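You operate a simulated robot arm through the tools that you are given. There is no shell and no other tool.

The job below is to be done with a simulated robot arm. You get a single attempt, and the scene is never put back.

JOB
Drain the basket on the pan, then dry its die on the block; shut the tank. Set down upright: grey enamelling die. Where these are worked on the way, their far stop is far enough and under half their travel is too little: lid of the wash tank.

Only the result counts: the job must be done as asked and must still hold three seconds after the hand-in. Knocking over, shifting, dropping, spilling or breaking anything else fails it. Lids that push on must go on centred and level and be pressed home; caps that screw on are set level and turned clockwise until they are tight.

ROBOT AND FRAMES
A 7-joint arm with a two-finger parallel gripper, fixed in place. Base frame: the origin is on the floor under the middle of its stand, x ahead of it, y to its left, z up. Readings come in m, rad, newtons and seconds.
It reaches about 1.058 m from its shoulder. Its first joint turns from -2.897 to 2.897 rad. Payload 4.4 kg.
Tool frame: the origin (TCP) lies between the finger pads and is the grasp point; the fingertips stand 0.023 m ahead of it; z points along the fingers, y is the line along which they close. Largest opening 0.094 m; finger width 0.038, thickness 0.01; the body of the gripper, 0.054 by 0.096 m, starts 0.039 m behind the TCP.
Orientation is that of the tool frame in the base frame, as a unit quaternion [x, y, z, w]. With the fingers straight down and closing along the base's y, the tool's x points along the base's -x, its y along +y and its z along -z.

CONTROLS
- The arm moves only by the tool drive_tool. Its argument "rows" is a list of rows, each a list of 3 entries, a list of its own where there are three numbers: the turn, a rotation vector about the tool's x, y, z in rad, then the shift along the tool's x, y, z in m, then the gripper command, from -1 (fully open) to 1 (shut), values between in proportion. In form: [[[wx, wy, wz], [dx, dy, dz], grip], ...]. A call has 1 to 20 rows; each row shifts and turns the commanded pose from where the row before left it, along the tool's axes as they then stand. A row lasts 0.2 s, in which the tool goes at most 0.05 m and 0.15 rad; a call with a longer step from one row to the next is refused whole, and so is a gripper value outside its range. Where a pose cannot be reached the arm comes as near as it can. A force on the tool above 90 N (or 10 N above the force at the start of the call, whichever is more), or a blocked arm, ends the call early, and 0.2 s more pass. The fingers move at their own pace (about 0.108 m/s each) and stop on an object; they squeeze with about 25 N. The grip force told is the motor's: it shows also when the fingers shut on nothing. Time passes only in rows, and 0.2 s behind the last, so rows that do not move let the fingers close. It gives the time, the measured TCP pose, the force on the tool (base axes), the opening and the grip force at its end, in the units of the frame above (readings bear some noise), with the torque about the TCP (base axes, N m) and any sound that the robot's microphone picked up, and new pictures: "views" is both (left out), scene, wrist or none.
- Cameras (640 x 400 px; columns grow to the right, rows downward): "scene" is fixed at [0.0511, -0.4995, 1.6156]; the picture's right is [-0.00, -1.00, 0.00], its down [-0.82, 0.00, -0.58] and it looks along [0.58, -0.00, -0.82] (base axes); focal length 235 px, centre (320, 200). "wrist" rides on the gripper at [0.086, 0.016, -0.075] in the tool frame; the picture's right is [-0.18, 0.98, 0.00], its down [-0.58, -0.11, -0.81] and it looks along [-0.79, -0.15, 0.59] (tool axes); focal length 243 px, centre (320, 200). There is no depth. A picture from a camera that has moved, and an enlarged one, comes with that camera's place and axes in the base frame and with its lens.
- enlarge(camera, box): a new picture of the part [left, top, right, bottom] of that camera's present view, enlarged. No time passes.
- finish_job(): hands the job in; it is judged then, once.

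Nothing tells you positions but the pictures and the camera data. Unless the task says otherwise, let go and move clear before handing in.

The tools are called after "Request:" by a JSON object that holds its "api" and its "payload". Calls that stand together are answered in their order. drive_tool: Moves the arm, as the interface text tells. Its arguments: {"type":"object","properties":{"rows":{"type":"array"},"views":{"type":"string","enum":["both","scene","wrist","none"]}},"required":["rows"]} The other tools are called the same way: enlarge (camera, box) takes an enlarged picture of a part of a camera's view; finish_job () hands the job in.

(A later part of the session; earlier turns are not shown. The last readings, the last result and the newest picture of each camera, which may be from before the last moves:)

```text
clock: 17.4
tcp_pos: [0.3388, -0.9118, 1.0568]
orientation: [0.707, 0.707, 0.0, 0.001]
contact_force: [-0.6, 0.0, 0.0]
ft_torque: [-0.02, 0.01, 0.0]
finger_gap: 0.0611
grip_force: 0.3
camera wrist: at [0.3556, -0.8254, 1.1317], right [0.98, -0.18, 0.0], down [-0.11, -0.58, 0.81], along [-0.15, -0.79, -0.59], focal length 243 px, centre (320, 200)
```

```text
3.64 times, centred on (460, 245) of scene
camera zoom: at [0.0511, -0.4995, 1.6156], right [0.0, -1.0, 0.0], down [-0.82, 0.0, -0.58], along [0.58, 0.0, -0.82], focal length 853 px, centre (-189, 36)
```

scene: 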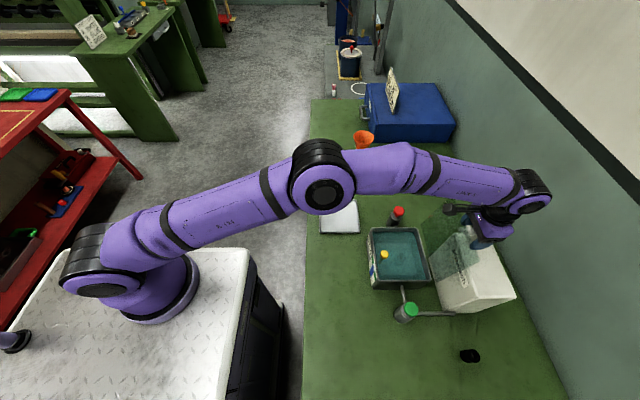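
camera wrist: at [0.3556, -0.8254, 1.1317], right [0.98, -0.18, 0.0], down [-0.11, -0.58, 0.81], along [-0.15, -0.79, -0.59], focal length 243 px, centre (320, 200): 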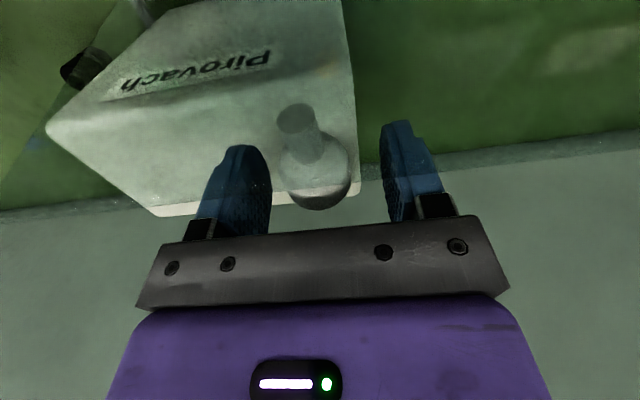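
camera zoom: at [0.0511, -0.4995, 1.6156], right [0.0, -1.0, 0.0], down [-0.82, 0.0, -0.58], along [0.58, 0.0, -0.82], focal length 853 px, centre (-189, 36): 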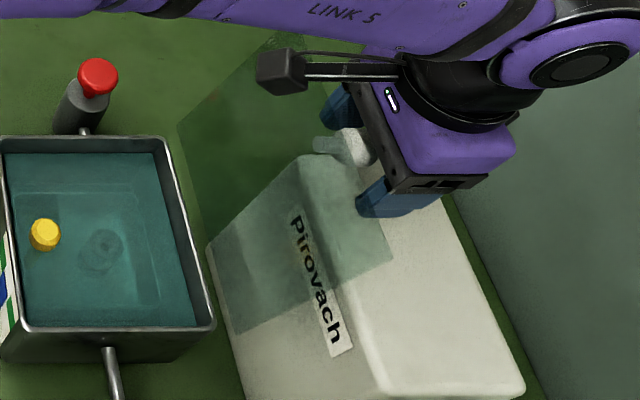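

The lid stays open on its own. I'll open the fingers fully, lift clear of the knob, and come back over the tank to look at the basket.

Request:
{"api": "drive_tool", "payload": {"rows": [[[0, 0, 0], [0, 0, 0], -1], [[0, 0, 0], [0, 0, -0.03], -1], [[0, 0, 0], [0, 0, -0.045], -1], [[0, 0, 0], [0, 0, -0.045], -1], [[0, 0, 0], [0.04, 0, -0.02], -1], [[0, 0, 0], [0.049, 0, 0], -1], [[0, 0, 0], [0.049, 0, 0], -1], [[0, 0, 0], [0.049, 0, 0], -1], [[0, 0, 0], [0.03, 0, 0], -1], [[0, 0, 0], [0, 0, 0], -1]]}}

Request:
{"api": "enlarge", "payload": {"camera": "wrist", "box": [200, 0, 460, 200]}}

Request:
{"api": "enlarge", "payload": {"camera": "scene", "box": [360, 215, 440, 300]}}

```text
clock: 19.6
tcp_pos: [0.3438, -0.6918, 1.1968]
orientation: [0.707, 0.707, 0.0, 0.0]
contact_force: [0.8, 0.8, 0.0]
ft_torque: [0.02, 0.02, 0.01]
finger_gap: 0.0939
grip_force: 0.2
camera wrist: at [0.3594, -0.6053, 1.2721], right [0.98, -0.18, 0.0], down [-0.11, -0.58, 0.81], along [-0.15, -0.79, -0.59], focal length 243 px, centre (320, 200)
```

scene: 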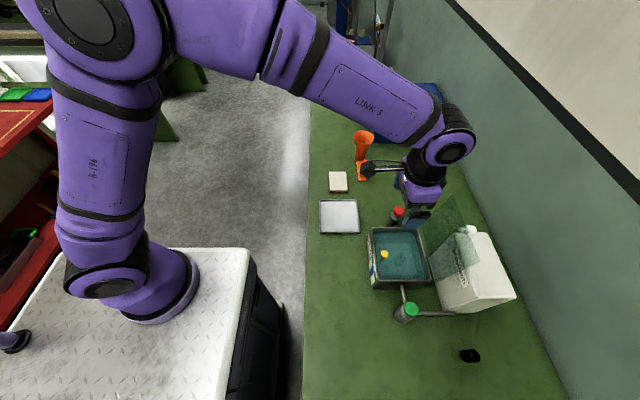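
wrist: 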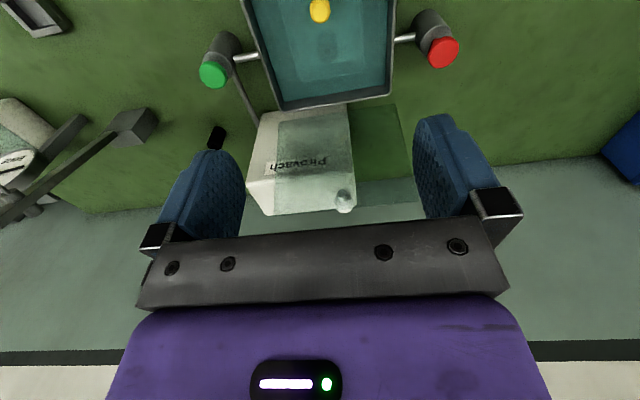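

```text
2.00 times, centred on (330, 100) of wrist
camera zoom: at [0.3594, -0.6053, 1.2721], right [0.98, -0.18, 0.0], down [-0.11, -0.58, 0.81], along [-0.15, -0.79, -0.59], focal length 485 px, centre (300, 400)
```

zoom: 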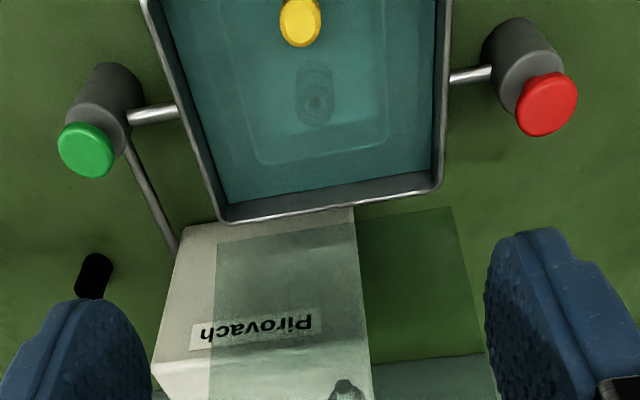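

```text
4.71 times, centred on (400, 258) of scene
camera zoom: at [0.0511, -0.4995, 1.6156], right [0.0, -1.0, 0.0], down [-0.82, 0.0, -0.58], along [0.58, 0.0, -0.82], focal length 1104 px, centre (-56, -71)
```

zoom: 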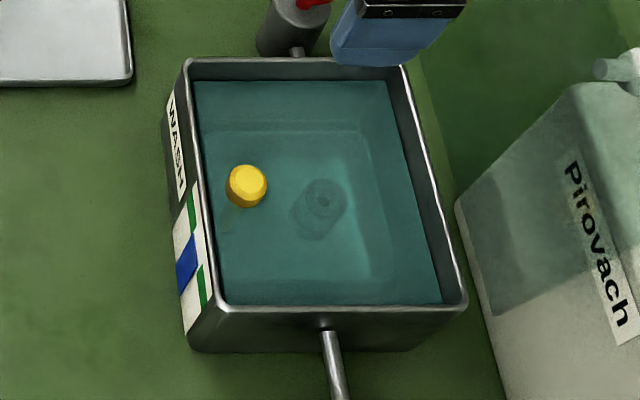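

Request:
{"api": "drive_tool", "payload": {"rows": [[[0, 0, 0], [0.03, 0, 0.03], -1], [[0, 0, 0], [0.03, 0, 0.03], -1], [[0, 0, 0], [0.03, 0, 0.035], -1], [[0, 0, 0], [0, 0, 0], -1]], "views": "wrist"}}

Request:
{"api": "enlarge", "payload": {"camera": "wrist", "box": [230, 60, 430, 200]}}

```text
clock: 20.6
tcp_pos: [0.3404, -0.6005, 1.1029]
orientation: [0.707, 0.707, 0.0, 0.0]
contact_force: [0.7, 0.4, -0.1]
ft_torque: [0.02, -0.03, -0.01]
finger_gap: 0.0941
grip_force: 0.1
camera wrist: at [0.3566, -0.515, 1.1789], right [0.98, -0.18, 0.0], down [-0.11, -0.58, 0.81], along [-0.15, -0.79, -0.59], focal length 243 px, centre (320, 200)
```

wrist: 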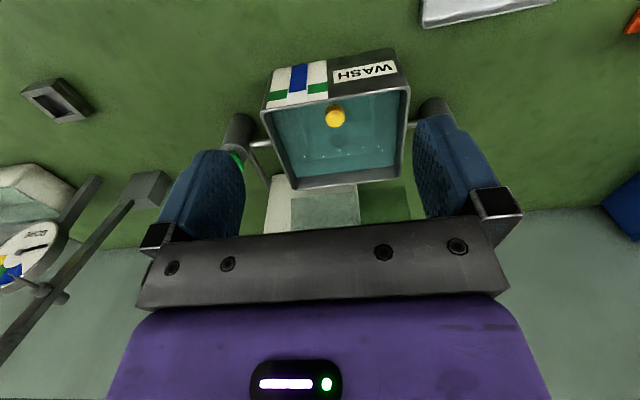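

```text
2.86 times, centred on (330, 130) of wrist
camera zoom: at [0.3566, -0.515, 1.1789], right [0.98, -0.18, 0.0], down [-0.11, -0.58, 0.81], along [-0.15, -0.79, -0.59], focal length 693 px, centre (291, 400)
```

zoom: 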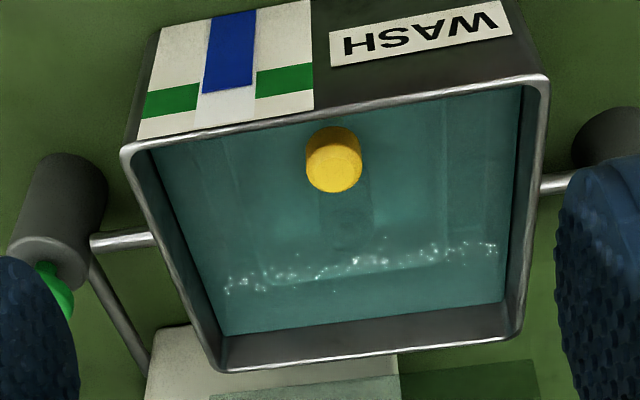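

The basket's yellow grip has its top at about (0.341, -0.703, 0.915), with the die standing in the tray about 6 cm behind it. I'll line up over the grip with the fingers closing along x.

Request:
{"api": "drive_tool", "payload": {"rows": [[[0, 0, 0], [-0.035, 0, 0], -0.4], [[0, 0, 0], [-0.035, 0, 0], -0.4], [[0, 0, 0], [-0.0345, 0, 0.02], -0.4], [[0, 0, 0], [0, 0, 0.045], -0.4], [[0, 0, 0], [0, 0, 0.045], -0.4], [[0, 0, 0], [0, 0, 0.03], -0.4], [[0, 0, 0], [0, 0, 0], -0.4]]}}

Request:
{"api": "enlarge", "payload": {"camera": "wrist", "box": [200, 40, 440, 240]}}

```text
clock: 22.2
tcp_pos: [0.3381, -0.7083, 0.9618]
orientation: [0.707, 0.708, 0.0, -0.001]
contact_force: [-0.2, -0.3, -0.4]
ft_torque: [-0.03, 0.01, 0.02]
finger_gap: 0.0659
grip_force: 0.0
camera wrist: at [0.3549, -0.6225, 1.0377], right [0.98, -0.18, 0.0], down [-0.11, -0.58, 0.81], along [-0.15, -0.79, -0.59], focal length 243 px, centre (320, 200)
```

scene: 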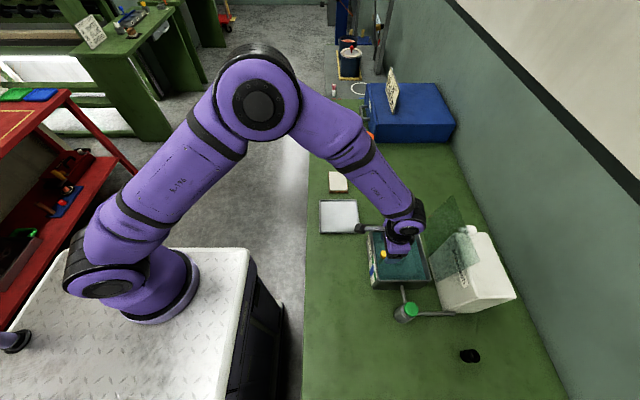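
wrist: 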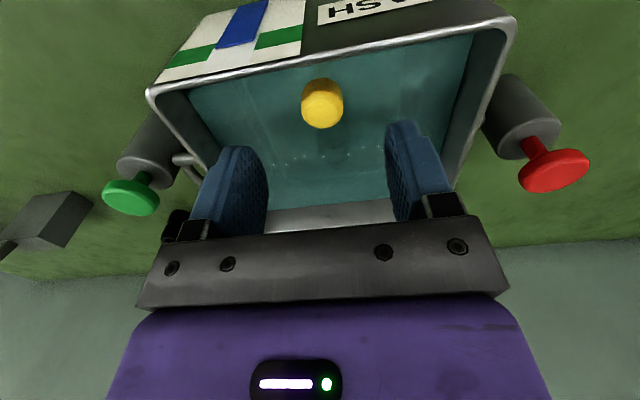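

```text
2.00 times, centred on (320, 140) of wrist
camera zoom: at [0.3549, -0.6225, 1.0377], right [0.98, -0.18, 0.0], down [-0.11, -0.58, 0.81], along [-0.15, -0.79, -0.59], focal length 485 px, centre (320, 320)
```

zoom: 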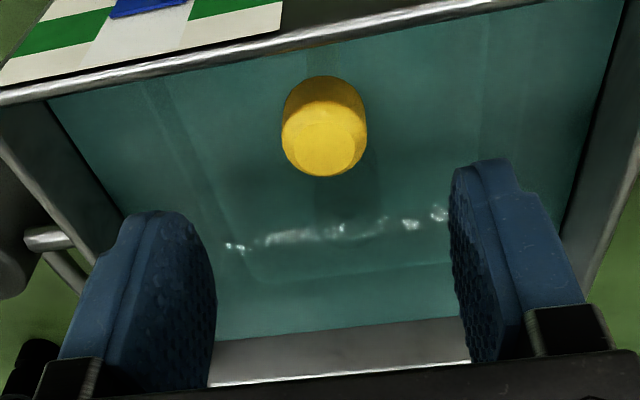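

The grip is at (0.341, -0.703). I'll make a small correction, descend and close.

Request:
{"api": "drive_tool", "payload": {"rows": [[[0, 0, 0], [0.003, 0.003, 0.015], -0.4], [[0, 0, 0], [0, 0, 0.02], -0.4], [[0, 0, 0], [0, 0, 0.019], -0.4], [[0, 0, 0], [0, 0, 0], -0.4], [[0, 0, 0], [0, 0, 0], 1], [[0, 0, 0], [0, 0, 0], 1], [[0, 0, 0], [0, 0, 0], 1]]}}

Request:
{"api": "enlarge", "payload": {"camera": "wrist", "box": [200, 40, 440, 240]}}

```text
clock: 23.8
tcp_pos: [0.3412, -0.7042, 0.9075]
orientation: [0.707, 0.707, 0.0, 0.0]
contact_force: [-0.7, -1.3, -0.6]
ft_torque: [0.07, 0.02, 0.01]
finger_gap: 0.0252
grip_force: 24.4
camera wrist: at [0.3571, -0.6184, 0.9829], right [0.98, -0.18, 0.0], down [-0.11, -0.58, 0.81], along [-0.15, -0.79, -0.59], focal length 243 px, centre (320, 200)
```

scene: 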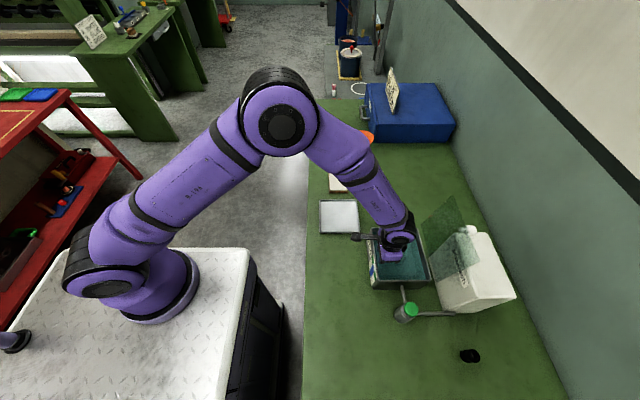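
wrist: 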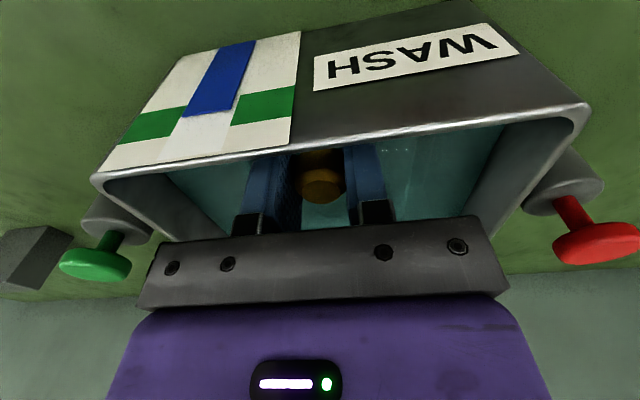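

```text
2.00 times, centred on (320, 140) of wrist
camera zoom: at [0.3571, -0.6184, 0.9829], right [0.98, -0.18, 0.0], down [-0.11, -0.58, 0.81], along [-0.15, -0.79, -0.59], focal length 485 px, centre (320, 320)
```

zoom: 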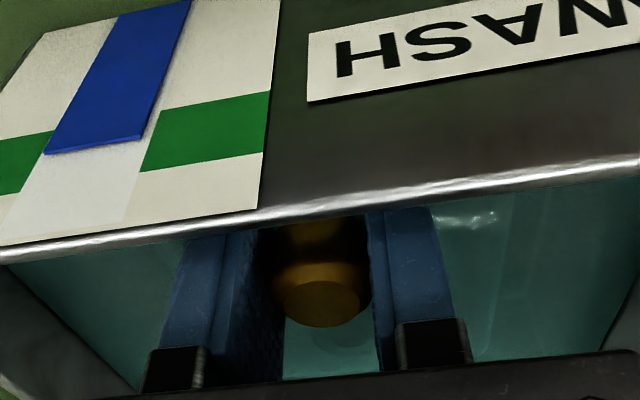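

The grip is held (25 mm). I'll lift the basket slowly and straight up out of the liquid.

Request:
{"api": "drive_tool", "payload": {"rows": [[[0, 0, 0], [0, 0, -0.006], 1], [[0, 0, 0], [0, 0, -0.01], 1], [[0, 0, 0], [0, 0, -0.01], 1], [[0, 0, 0], [0, 0, -0.01], 1], [[0, 0, 0], [0, 0, 0], 1]]}}

Request:
{"api": "enlarge", "payload": {"camera": "scene", "box": [350, 200, 450, 300]}}

```text
clock: 25.0
tcp_pos: [0.341, -0.7046, 0.9434]
orientation: [0.707, 0.707, 0.0, 0.0]
contact_force: [0.3, -0.3, -2.5]
ft_torque: [0.06, 0.0, 0.01]
finger_gap: 0.0251
grip_force: 24.7
camera wrist: at [0.3584, -0.6184, 1.0187], right [0.98, -0.18, 0.0], down [-0.11, -0.58, 0.81], along [-0.15, -0.79, -0.59], focal length 243 px, centre (320, 200)
```

scene: 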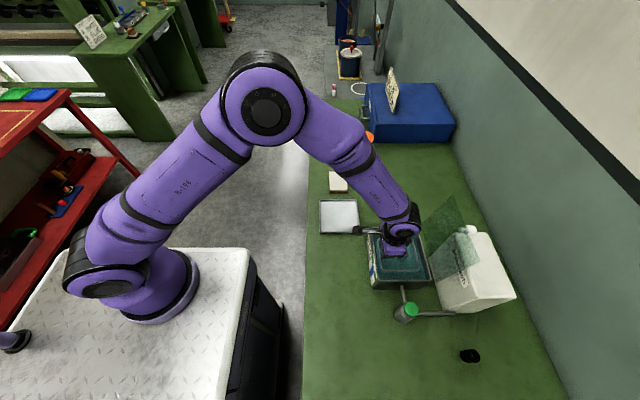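
wrist: 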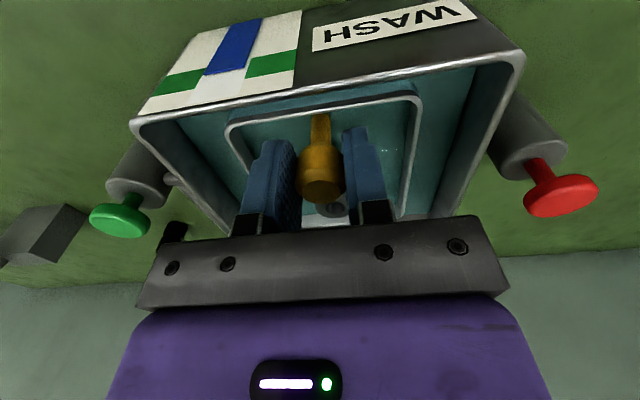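

```text
4.00 times, centred on (400, 250) of scene
camera zoom: at [0.0511, -0.4995, 1.6156], right [0.0, -1.0, 0.0], down [-0.82, 0.0, -0.58], along [0.58, 0.0, -0.82], focal length 939 px, centre (0, 0)
```

zoom: 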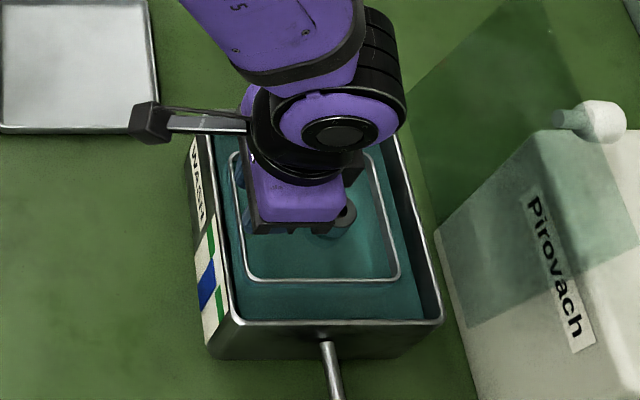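

Request:
{"api": "drive_tool", "payload": {"rows": [[[0, 0, 0], [0, 0, -0.01], 1], [[0, 0, 0], [0, 0, -0.01], 1], [[0, 0, 0], [0, 0, -0.012], 1], [[0, 0, 0], [0, 0, -0.012], 1], [[0, 0, 0], [0, 0, -0.012], 1], [[0, 0, 0], [0, 0, -0.012], 1], [[0, 0, 0], [0, 0, -0.012], 1], [[0, 0, 0], [0, 0, -0.012], 1], [[0, 0, 0], [0, 0, -0.012], 1], [[0, 0, 0], [0, 0, -0.012], 1], [[0, 0, 0], [0, 0, -0.012], 1], [[0, 0, 0], [0, 0, 0], 1], [[0, 0, 0], [0, 0, 0], 1]]}}

Request:
{"api": "enlarge", "payload": {"camera": "scene", "box": [350, 170, 470, 300]}}

Request:
{"api": "enlarge", "payload": {"camera": "wrist", "box": [160, 60, 480, 240]}}

```text
clock: 27.8
tcp_pos: [0.3421, -0.7064, 1.0736]
orientation: [0.707, 0.708, 0.0, 0.001]
contact_force: [1.0, 0.4, -1.7]
ft_torque: [0.11, 0.02, -0.01]
finger_gap: 0.0252
grip_force: 25.0
camera wrist: at [0.3592, -0.6195, 1.1472], right [0.98, -0.18, 0.0], down [-0.11, -0.58, 0.81], along [-0.15, -0.79, -0.59], focal length 243 px, centre (320, 200)
```

scene: 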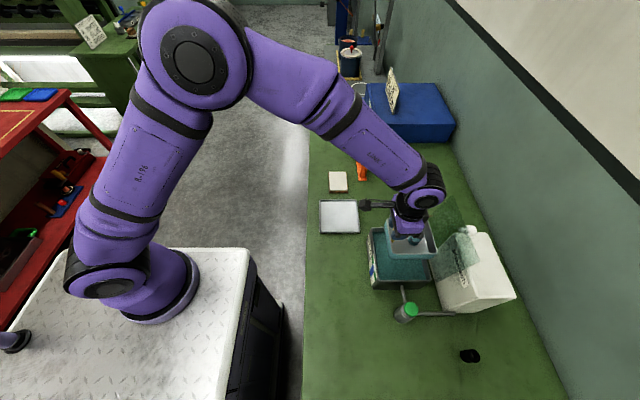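
wrist: 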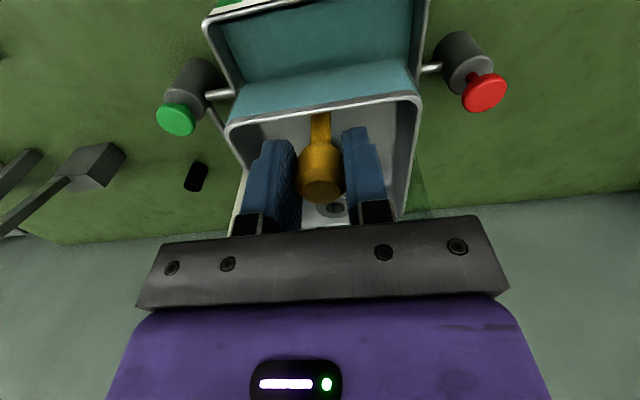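

```text
3.08 times, centred on (410, 235) of scene
camera zoom: at [0.0511, -0.4995, 1.6156], right [0.0, -1.0, 0.0], down [-0.82, 0.0, -0.58], along [0.58, 0.0, -0.82], focal length 722 px, centre (43, 92)
```

zoom: 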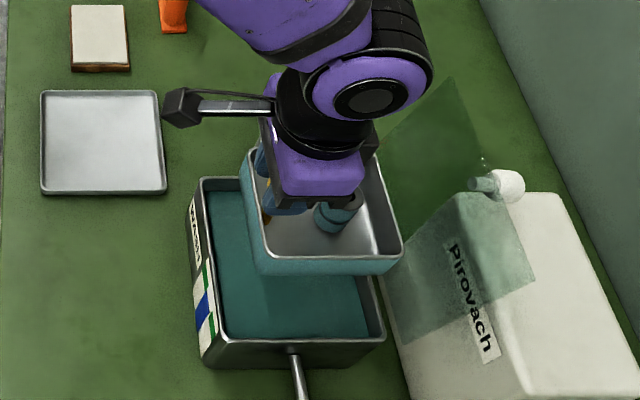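

```text
2.00 times, centred on (320, 150) of wrist
camera zoom: at [0.3592, -0.6195, 1.1472], right [0.98, -0.18, 0.0], down [-0.11, -0.58, 0.81], along [-0.15, -0.79, -0.59], focal length 485 px, centre (320, 300)
```

zoom: 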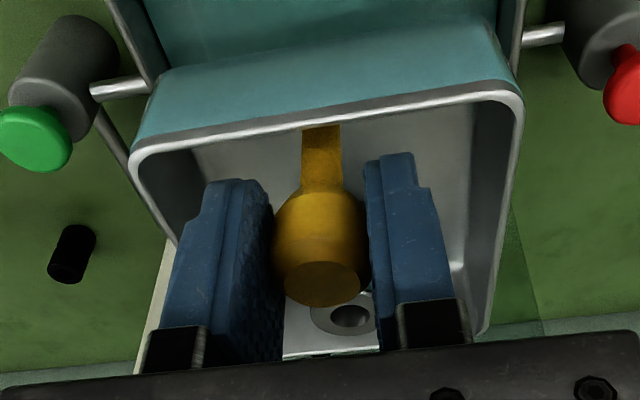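

The basket is out with the die standing in it, and both are wet. I'll hold it over the tank for a few seconds to let it drip before carrying it to the pan.

Request:
{"api": "drive_tool", "payload": {"rows": [[[0, 0, 0], [0, 0, 0], 1], [[0, 0, 0], [0, 0, 0], 1], [[0, 0, 0], [0, 0, 0], 1], [[0, 0, 0], [0, 0, 0], 1], [[0, 0, 0], [0, 0, 0], 1], [[0, 0, 0], [0, 0, 0], 1], [[0, 0, 0], [0, 0, 0], 1], [[0, 0, 0], [0, 0, 0], 1], [[0, 0, 0], [0, 0, 0], 1], [[0, 0, 0], [0, 0, 0], 1], [[0, 0, 0], [0, 0, 0], 1], [[0, 0, 0], [0, 0, 0], 1], [[0, 0, 0], [0, 0, 0], 1], [[0, 0, 0], [0, 0, 0], 1], [[0, 0, 0], [0, 0, 0], 1]], "views": "scene"}}

Request:
{"api": "enlarge", "payload": {"camera": "scene", "box": [350, 170, 470, 300]}}

```text
clock: 31.0
tcp_pos: [0.3433, -0.7051, 1.0718]
orientation: [0.707, 0.707, 0.0, 0.0]
contact_force: [0.0, 0.3, -1.2]
ft_torque: [0.06, -0.02, 0.02]
finger_gap: 0.0249
grip_force: 25.4
```

scene: 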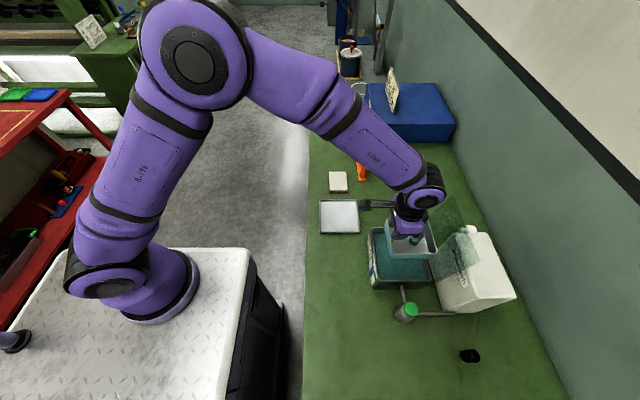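

```text
3.08 times, centred on (410, 235) of scene
camera zoom: at [0.0511, -0.4995, 1.6156], right [0.0, -1.0, 0.0], down [-0.82, 0.0, -0.58], along [0.58, 0.0, -0.82], focal length 722 px, centre (43, 92)
```

zoom: 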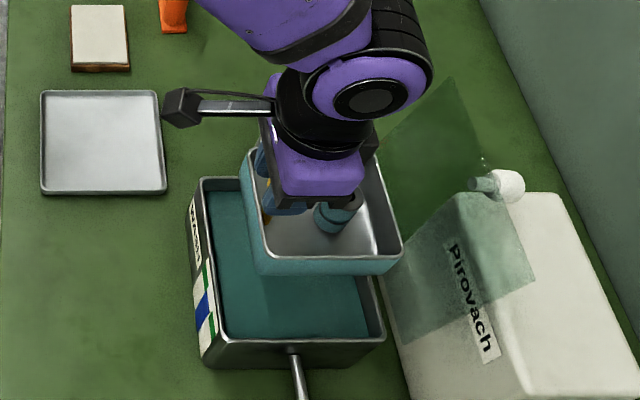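

No change while hovering, so the teal tint just marks wetness. The pan's centre is about (0.533, -0.574), so I'll carry the basket there high and level.

Request:
{"api": "drive_tool", "payload": {"rows": [[[0, 0, 0], [0.008, 0.0085, 0], 1], [[0, 0, 0], [0.016, 0.017, 0], 1], [[0, 0, 0], [0.016, 0.017, 0], 1], [[0, 0, 0], [0.016, 0.017, 0], 1], [[0, 0, 0], [0.016, 0.017, 0], 1], [[0, 0, 0], [0.016, 0.017, 0], 1], [[0, 0, 0], [0.016, 0.017, 0], 1], [[0, 0, 0], [0.016, 0.017, 0], 1], [[0, 0, 0], [0.016, 0.017, 0], 1], [[0, 0, 0], [0.016, 0.017, 0], 1], [[0, 0, 0], [0.016, 0.017, 0], 1], [[0, 0, 0], [0.0106, 0.0105, 0], 1], [[0, 0, 0], [0, 0, 0], 1], [[0, 0, 0], [0, 0, 0], 1]]}}

Request:
{"api": "enlarge", "payload": {"camera": "scene", "box": [300, 150, 420, 260]}}

Request:
{"api": "enlarge", "payload": {"camera": "wrist", "box": [160, 0, 480, 240]}}

```text
clock: 34.0
tcp_pos: [0.5313, -0.5262, 1.0731]
orientation: [0.707, 0.707, 0.0, -0.001]
contact_force: [0.0, 0.1, -2.0]
ft_torque: [0.05, 0.01, 0.03]
finger_gap: 0.0252
grip_force: 24.4
camera wrist: at [0.5477, -0.4409, 1.1478], right [0.98, -0.18, 0.0], down [-0.11, -0.58, 0.81], along [-0.15, -0.79, -0.59], focal length 243 px, centre (320, 200)
```

scene: 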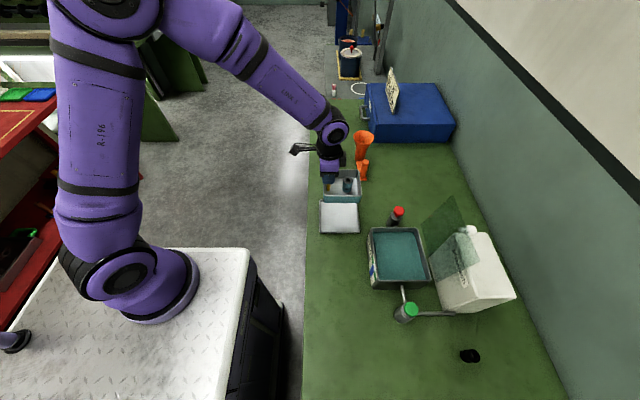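
wrist: 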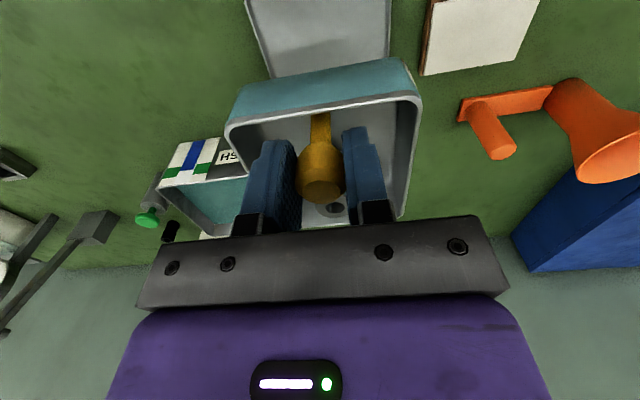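

```text
3.64 times, centred on (360, 205) of scene
camera zoom: at [0.0511, -0.4995, 1.6156], right [0.0, -1.0, 0.0], down [-0.82, 0.0, -0.58], along [0.58, 0.0, -0.82], focal length 853 px, centre (174, 182)
```

zoom: 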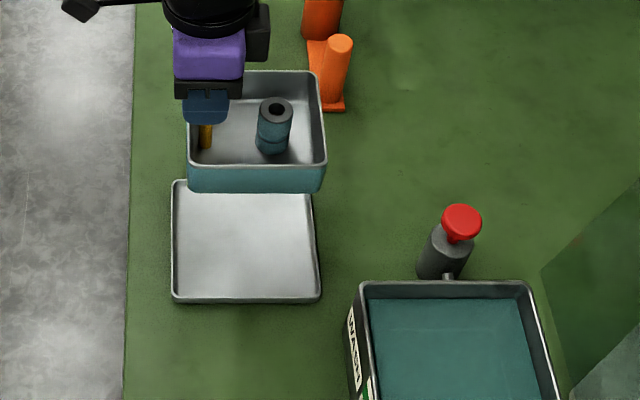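

```text
1.67 times, centred on (320, 120) of wrist
camera zoom: at [0.5477, -0.4409, 1.1478], right [0.98, -0.18, 0.0], down [-0.11, -0.58, 0.81], along [-0.15, -0.79, -0.59], focal length 404 px, centre (320, 333)
```

zoom: 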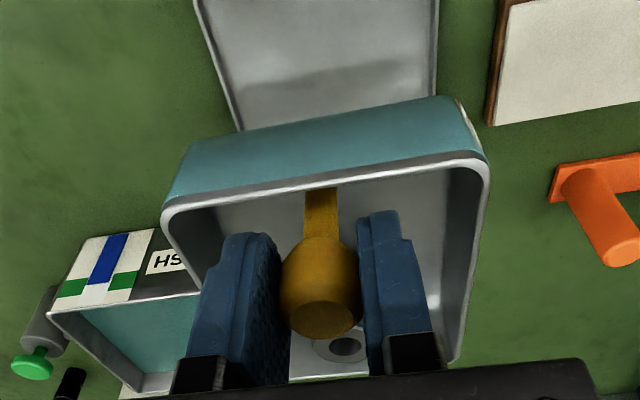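

The basket is centred over the pan to within a few millimetres, and the die is a grey cylinder with a bore, standing upright. I'll make a small correction and lower it.

Request:
{"api": "drive_tool", "payload": {"rows": [[[0, 0, 0], [-0.0035, 0.001, 0.02], 1], [[0, 0, 0], [0, 0, 0.025], 1], [[0, 0, 0], [0, 0, 0.025], 1], [[0, 0, 0], [0, 0, 0.025], 1], [[0, 0, 0], [0, 0, 0.025], 1], [[0, 0, 0], [0, 0, 0.02], 1], [[0, 0, 0], [0, 0, 0], 1]]}}

Request:
{"api": "enlarge", "payload": {"camera": "scene", "box": [300, 150, 420, 260]}}

Request:
{"api": "enlarge", "payload": {"camera": "wrist", "box": [160, 0, 480, 240]}}

```text
clock: 35.6
tcp_pos: [0.5321, -0.5321, 0.9316]
orientation: [0.706, 0.708, 0.0, 0.0]
contact_force: [0.5, 1.3, -1.2]
ft_torque: [0.06, -0.02, 0.02]
finger_gap: 0.0252
grip_force: 24.7
camera wrist: at [0.5484, -0.4459, 1.006], right [0.98, -0.18, 0.0], down [-0.11, -0.58, 0.81], along [-0.15, -0.79, -0.59], focal length 243 px, centre (320, 200)
```

scene: 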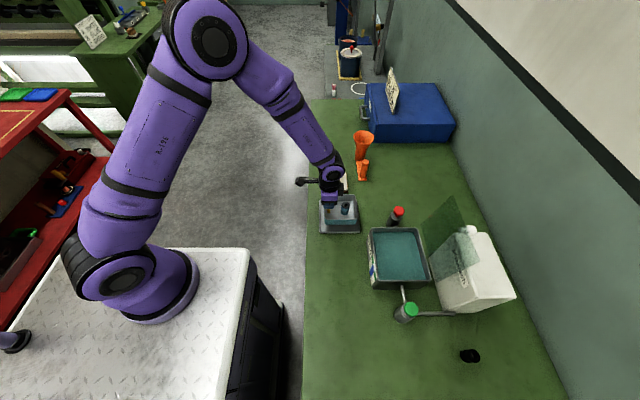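
wrist: 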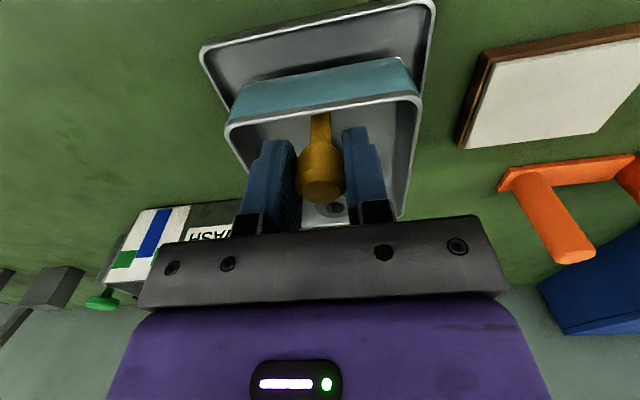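

```text
3.64 times, centred on (360, 205) of scene
camera zoom: at [0.0511, -0.4995, 1.6156], right [0.0, -1.0, 0.0], down [-0.82, 0.0, -0.58], along [0.58, 0.0, -0.82], focal length 853 px, centre (174, 182)
```

zoom: 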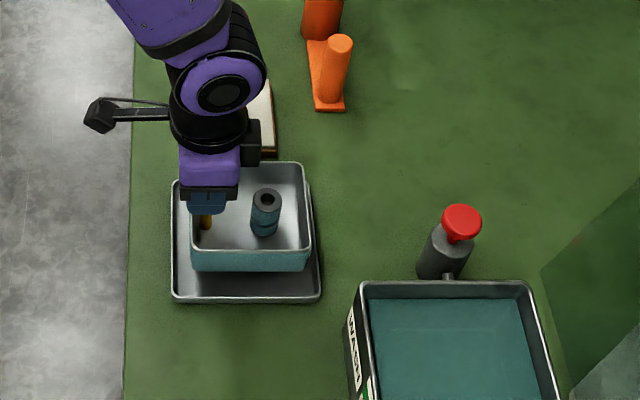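

```text
1.67 times, centred on (320, 120) of wrist
camera zoom: at [0.5484, -0.4459, 1.006], right [0.98, -0.18, 0.0], down [-0.11, -0.58, 0.81], along [-0.15, -0.79, -0.59], focal length 404 px, centre (320, 333)
```

zoom: 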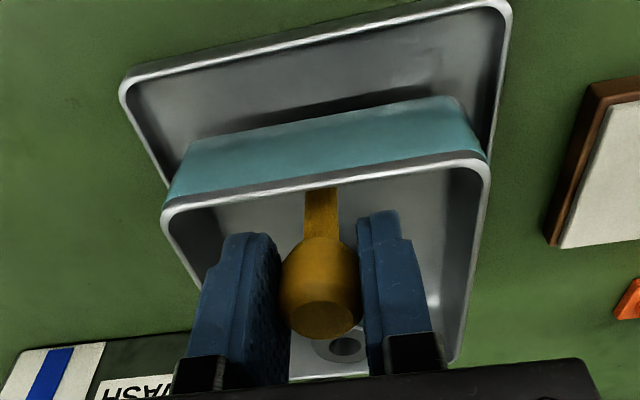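

Request:
{"api": "drive_tool", "payload": {"rows": [[[0, 0, 0], [0.001, 0, 0.008], 1], [[0, 0, 0], [0.001, 0, 0.007], 1], [[0, 0, 0], [0, 0, 0.004], 1], [[0, 0, 0], [0, 0, 0], 1]], "views": "wrist"}}

```text
clock: 36.6
tcp_pos: [0.5326, -0.53, 0.9129]
orientation: [0.707, 0.707, 0.0, 0.001]
contact_force: [0.2, -0.1, -0.7]
ft_torque: [0.1, 0.03, 0.03]
finger_gap: 0.025
grip_force: 25.2
camera wrist: at [0.5486, -0.4441, 0.987], right [0.98, -0.18, 0.0], down [-0.11, -0.58, 0.81], along [-0.15, -0.79, -0.59], focal length 243 px, centre (320, 200)
```

wrist: 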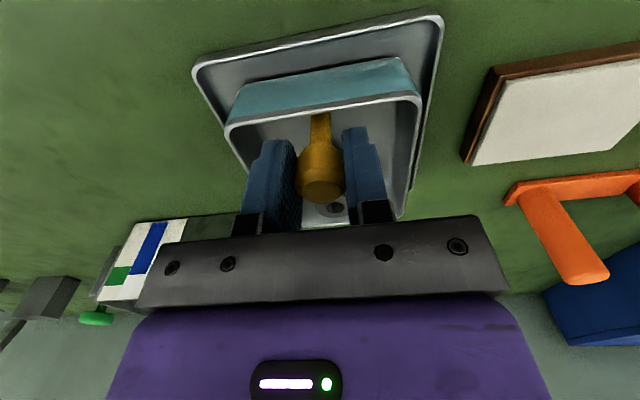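

Request:
{"api": "drive_tool", "payload": {"rows": [[[0, 0, 0], [0, 0, 0.004], 1], [[0, 0, 0], [0, 0, 0.004], 1], [[0, 0, 0], [0, 0, 0], 1]], "views": "none"}}

Request:
{"api": "enlarge", "payload": {"camera": "scene", "box": [310, 170, 380, 240]}}

```text
clock: 37.4
tcp_pos: [0.5318, -0.5295, 0.9054]
orientation: [0.708, 0.707, 0.0, 0.001]
contact_force: [2.6, -0.1, 19.0]
ft_torque: [-0.11, 0.24, 0.04]
finger_gap: 0.0253
grip_force: 24.8
```

```text
5.71 times, centred on (345, 205) of scene
camera zoom: at [0.0511, -0.4995, 1.6156], right [0.0, -1.0, 0.0], down [-0.82, 0.0, -0.58], along [0.58, 0.0, -0.82], focal length 1341 px, centre (177, 171)
```

zoom: 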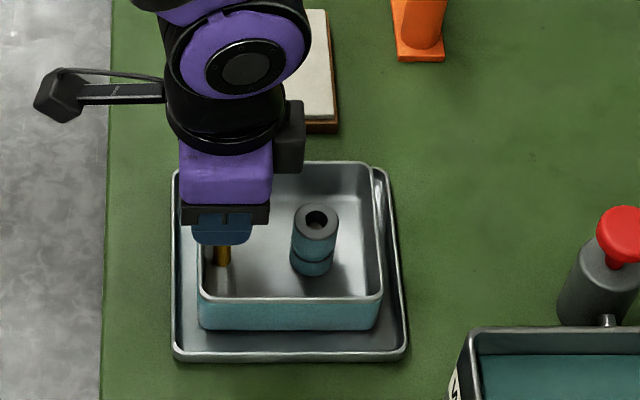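

The basket is on the pan floor and centred. I'll ease the pressure off, let go and lift away.

Request:
{"api": "drive_tool", "payload": {"rows": [[[0, 0, 0], [0, 0, -0.0015], 1], [[0, 0, 0], [0, 0, 0], 0.3], [[0, 0, 0], [0, 0, 0], 0.0], [[0, 0, 0], [0, 0, 0], -0.4], [[0, 0, 0], [0, 0, -0.02], -0.4], [[0, 0, 0], [0, 0, -0.045], -0.4], [[0, 0, 0], [0, 0, -0.045], -1], [[0, 0, 0], [0.02, 0, -0.04], -1], [[0, 0, 0], [0.04, 0, 0], -1], [[0, 0, 0], [0.04, 0, 0], -1], [[0, 0, 0], [0, 0, 0], -1]]}}

Request:
{"api": "enlarge", "payload": {"camera": "scene", "box": [310, 160, 390, 240]}}

Request:
{"api": "enlarge", "payload": {"camera": "wrist", "box": [220, 0, 440, 180]}}

```text
clock: 39.8
tcp_pos: [0.5331, -0.426, 1.055]
orientation: [0.707, 0.707, 0.001, 0.0]
contact_force: [-0.5, -0.1, 0.2]
ft_torque: [0.02, 0.05, -0.07]
finger_gap: 0.0942
grip_force: 0.0
camera wrist: at [0.5489, -0.3391, 1.131], right [0.98, -0.18, 0.0], down [-0.11, -0.58, 0.81], along [-0.15, -0.79, -0.59], focal length 243 px, centre (320, 200)
```

scene: 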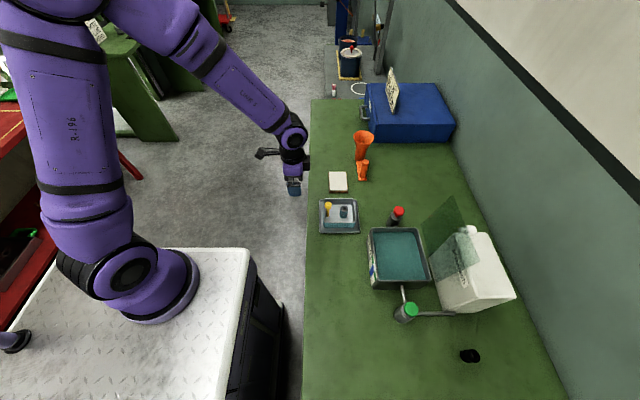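
wrist: 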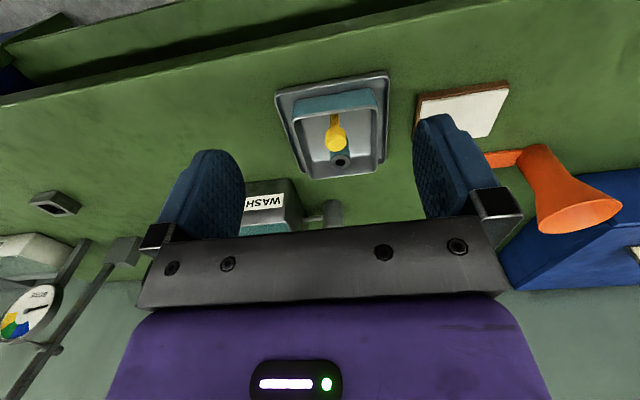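

```text
5.00 times, centred on (350, 200) of scene
camera zoom: at [0.0511, -0.4995, 1.6156], right [0.0, -1.0, 0.0], down [-0.82, 0.0, -0.58], along [0.58, 0.0, -0.82], focal length 1173 px, centre (170, 200)
```

zoom: 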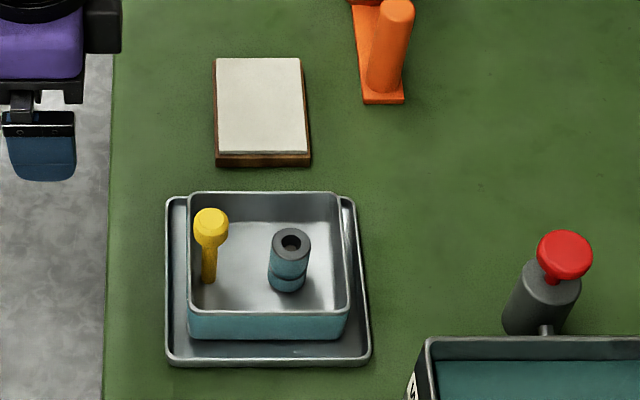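

```text
2.22 times, centred on (330, 90) of wrist
camera zoom: at [0.5489, -0.3391, 1.131], right [0.98, -0.18, 0.0], down [-0.11, -0.58, 0.81], along [-0.15, -0.79, -0.59], focal length 539 px, centre (298, 444)
```

zoom: 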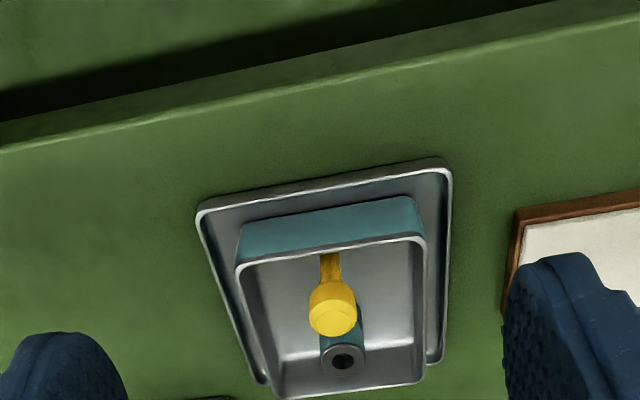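

The basket stands centred on the pan and has been released. While it drains I'll turn the tool back so the camera sits on the -x side, clear of the yellow grip, and then look again.

Request:
{"api": "drive_tool", "payload": {"rows": [[[0, 0, -0.143], [0, 0, -0.01], -0.3], [[0, 0, -0.143], [0, 0, -0.01], -0.3], [[0, 0, -0.143], [0, 0, -0.01], -0.3], [[0, 0, -0.143], [0, 0, -0.01], -0.3], [[0, 0, -0.143], [0, 0, -0.01], -0.3], [[0, 0, -0.143], [0, 0, 0], -0.3], [[0, 0, -0.143], [0, 0, 0], -0.3], [[0, 0, -0.143], [0, 0, 0], -0.3], [[0, 0, -0.143], [0, 0, 0], -0.3], [[0, 0, -0.143], [0, 0, 0], -0.3], [[0, 0, -0.141], [0, 0, 0], -0.3], [[0, 0, 0], [0.03, -0.035, 0], -0.3], [[0, 0, 0], [0.03, -0.035, 0], -0.3], [[0, 0, 0], [0.03, -0.035, 0], -0.3], [[0, 0, 0], [0, -0.035, 0], -0.3], [[0, 0, 0], [0, 0, 0], -0.3]]}}

Request:
{"api": "enlarge", "payload": {"camera": "scene", "box": [310, 160, 390, 240]}}

Request:
{"api": "enlarge", "payload": {"camera": "wrist", "box": [220, 0, 440, 200]}}

```text
clock: 43.2
tcp_pos: [0.4389, -0.5706, 1.1091]
orientation: [0.0, 1.0, 0.0, 0.0]
contact_force: [0.0, -0.1, 0.2]
ft_torque: [0.02, 0.02, 0.0]
finger_gap: 0.061
grip_force: 0.0
camera wrist: at [0.3537, -0.5538, 1.1831], right [0.18, 0.98, 0.0], down [0.58, -0.11, 0.81], along [0.79, -0.15, -0.59], focal length 243 px, centre (320, 200)
```

scene: 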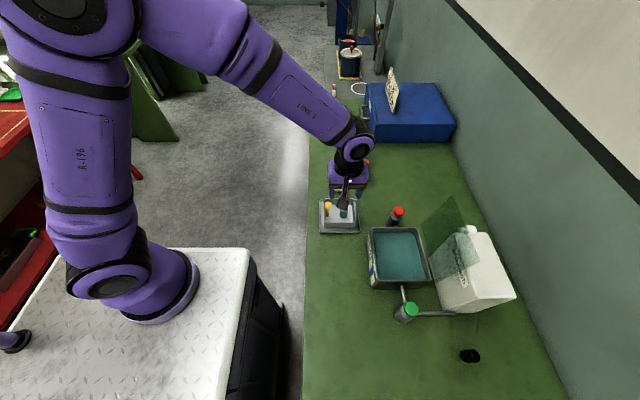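
wrist: 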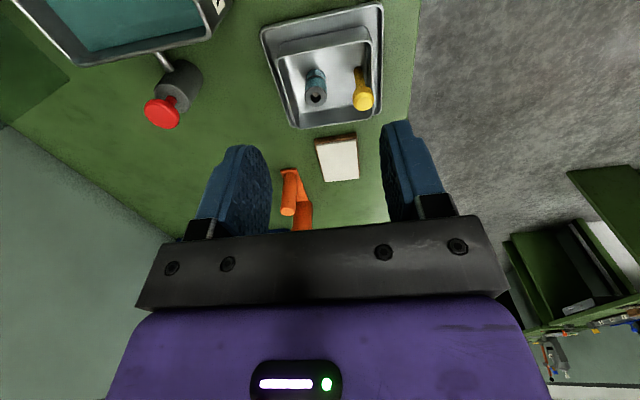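

```text
5.00 times, centred on (350, 200) of scene
camera zoom: at [0.0511, -0.4995, 1.6156], right [0.0, -1.0, 0.0], down [-0.82, 0.0, -0.58], along [0.58, 0.0, -0.82], focal length 1173 px, centre (170, 200)
```

zoom: 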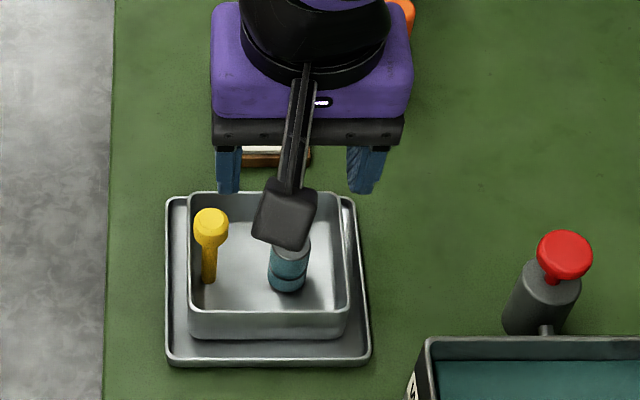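

```text
2.00 times, centred on (330, 100) of wrist
camera zoom: at [0.3537, -0.5538, 1.1831], right [0.18, 0.98, 0.0], down [0.58, -0.11, 0.81], along [0.79, -0.15, -0.59], focal length 485 px, centre (300, 400)
```

zoom: 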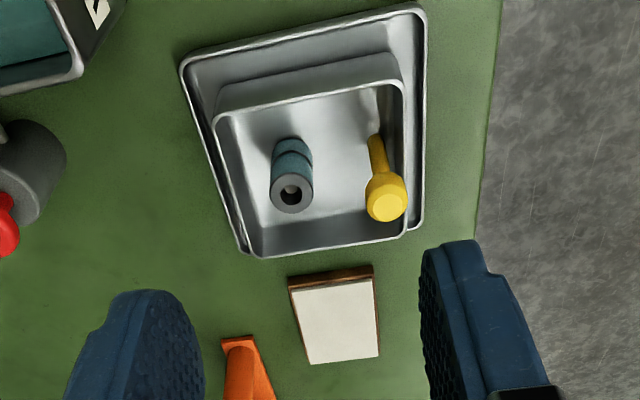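

The basket has turned grey, so it has drained, while the die is still tinted wet. To keep the gripper body away from the yellow grip I'll turn the tool so the fingers close along x with the camera on the -y side, then go above the die.

Request:
{"api": "drive_tool", "payload": {"rows": [[[0, 0, -0.143], [0, 0, 0], 0.0], [[0, 0, -0.143], [0, 0, 0], 0.0], [[0, 0, -0.143], [0, 0, 0], 0.0], [[0, 0, -0.143], [0, 0, 0], 0.0], [[0, 0, -0.143], [0, 0, 0], 0.0], [[0, 0, -0.143], [0, 0, 0], 0.0], [[0, 0, -0.143], [0, 0, 0], 0.0], [[0, 0, -0.143], [0, 0, 0], 0.0], [[0, 0, -0.143], [0, 0, 0], 0.0], [[0, 0, -0.143], [0, 0, 0], 0.0], [[0, 0, -0.141], [0, 0, 0], 0.0], [[0, 0, 0], [0, 0, 0], 0.0]]}}

```text
clock: 45.8
tcp_pos: [0.4423, -0.5696, 1.1065]
orientation: [0.707, -0.707, 0.0, 0.0]
contact_force: [0.1, 0.4, -0.2]
ft_torque: [-0.02, 0.01, 0.02]
finger_gap: 0.0471
grip_force: 0.0
camera wrist: at [0.4266, -0.6559, 1.1804], right [-0.98, 0.18, 0.0], down [0.11, 0.58, 0.81], along [0.15, 0.79, -0.59], focal length 243 px, centre (320, 200)
```

scene: 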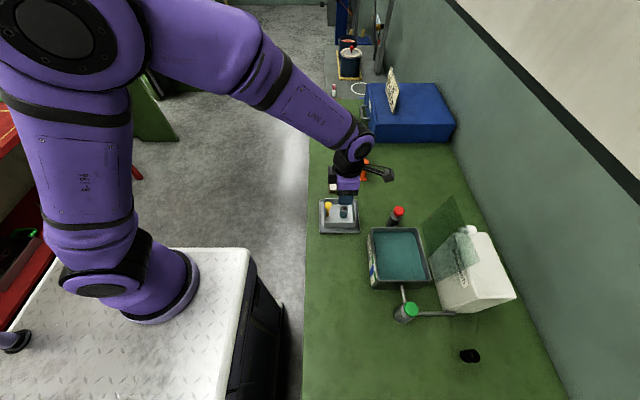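
wrist: 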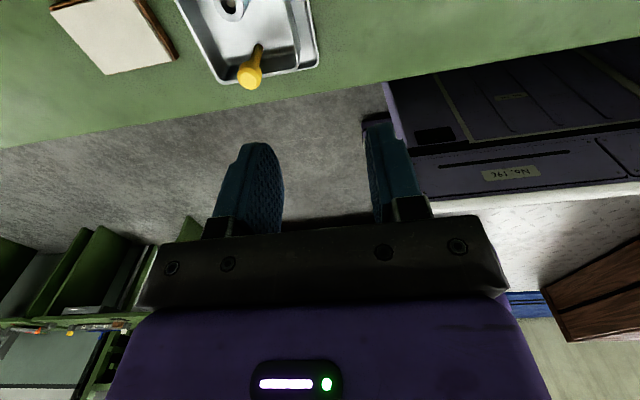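

Request:
{"api": "drive_tool", "payload": {"rows": [[[0, 0, 0], [0.0071, -0.0293, 0.0355], 0.0], [[0, 0, 0], [0.0071, -0.0293, 0.0355], 0.0], [[0, 0, 0], [0.0071, -0.0293, 0.0355], 0.0], [[0, 0, 0], [0, 0, 0], 0.0], [[0, 0, 0], [0, 0, 0], 0.0]]}}

Request:
{"api": "enlarge", "payload": {"camera": "wrist", "box": [200, 0, 440, 220]}}

Request:
{"api": "enlarge", "payload": {"camera": "scene", "box": [310, 160, 390, 240]}}

```text
clock: 47.0
tcp_pos: [0.5301, -0.5899, 1.0003]
orientation: [0.707, -0.707, 0.001, 0.0]
contact_force: [0.5, 0.3, -0.8]
ft_torque: [0.0, -0.02, -0.03]
finger_gap: 0.0467
grip_force: 0.1
camera wrist: at [0.5142, -0.6752, 1.0749], right [-0.98, 0.18, 0.0], down [0.11, 0.58, 0.81], along [0.15, 0.79, -0.59], focal length 243 px, centre (320, 200)
```

scene: 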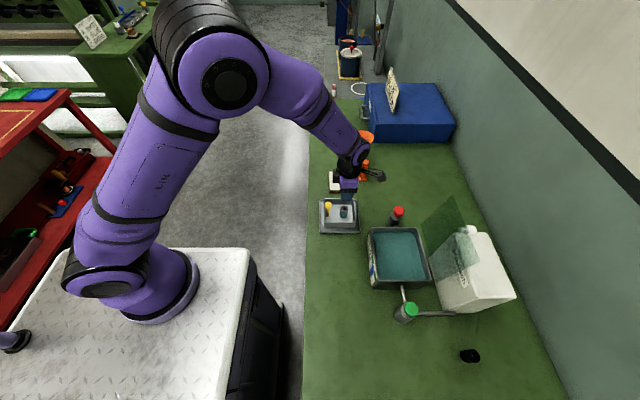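
wrist: 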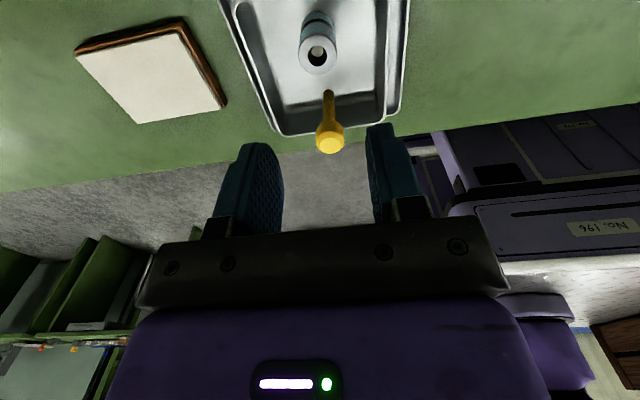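

```text
1.82 times, centred on (320, 110) of wrist
camera zoom: at [0.5142, -0.6752, 1.0749], right [-0.98, 0.18, 0.0], down [0.11, 0.58, 0.81], along [0.15, 0.79, -0.59], focal length 441 px, centre (320, 364)
```

zoom: 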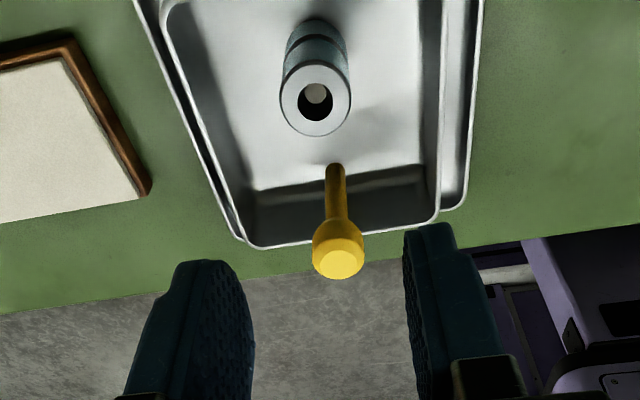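

```text
5.00 times, centred on (350, 200) of scene
camera zoom: at [0.0511, -0.4995, 1.6156], right [0.0, -1.0, 0.0], down [-0.82, 0.0, -0.58], along [0.58, 0.0, -0.82], focal length 1173 px, centre (170, 200)
```

zoom: 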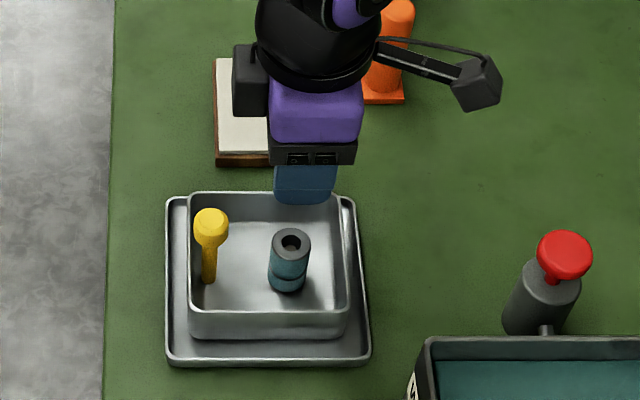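

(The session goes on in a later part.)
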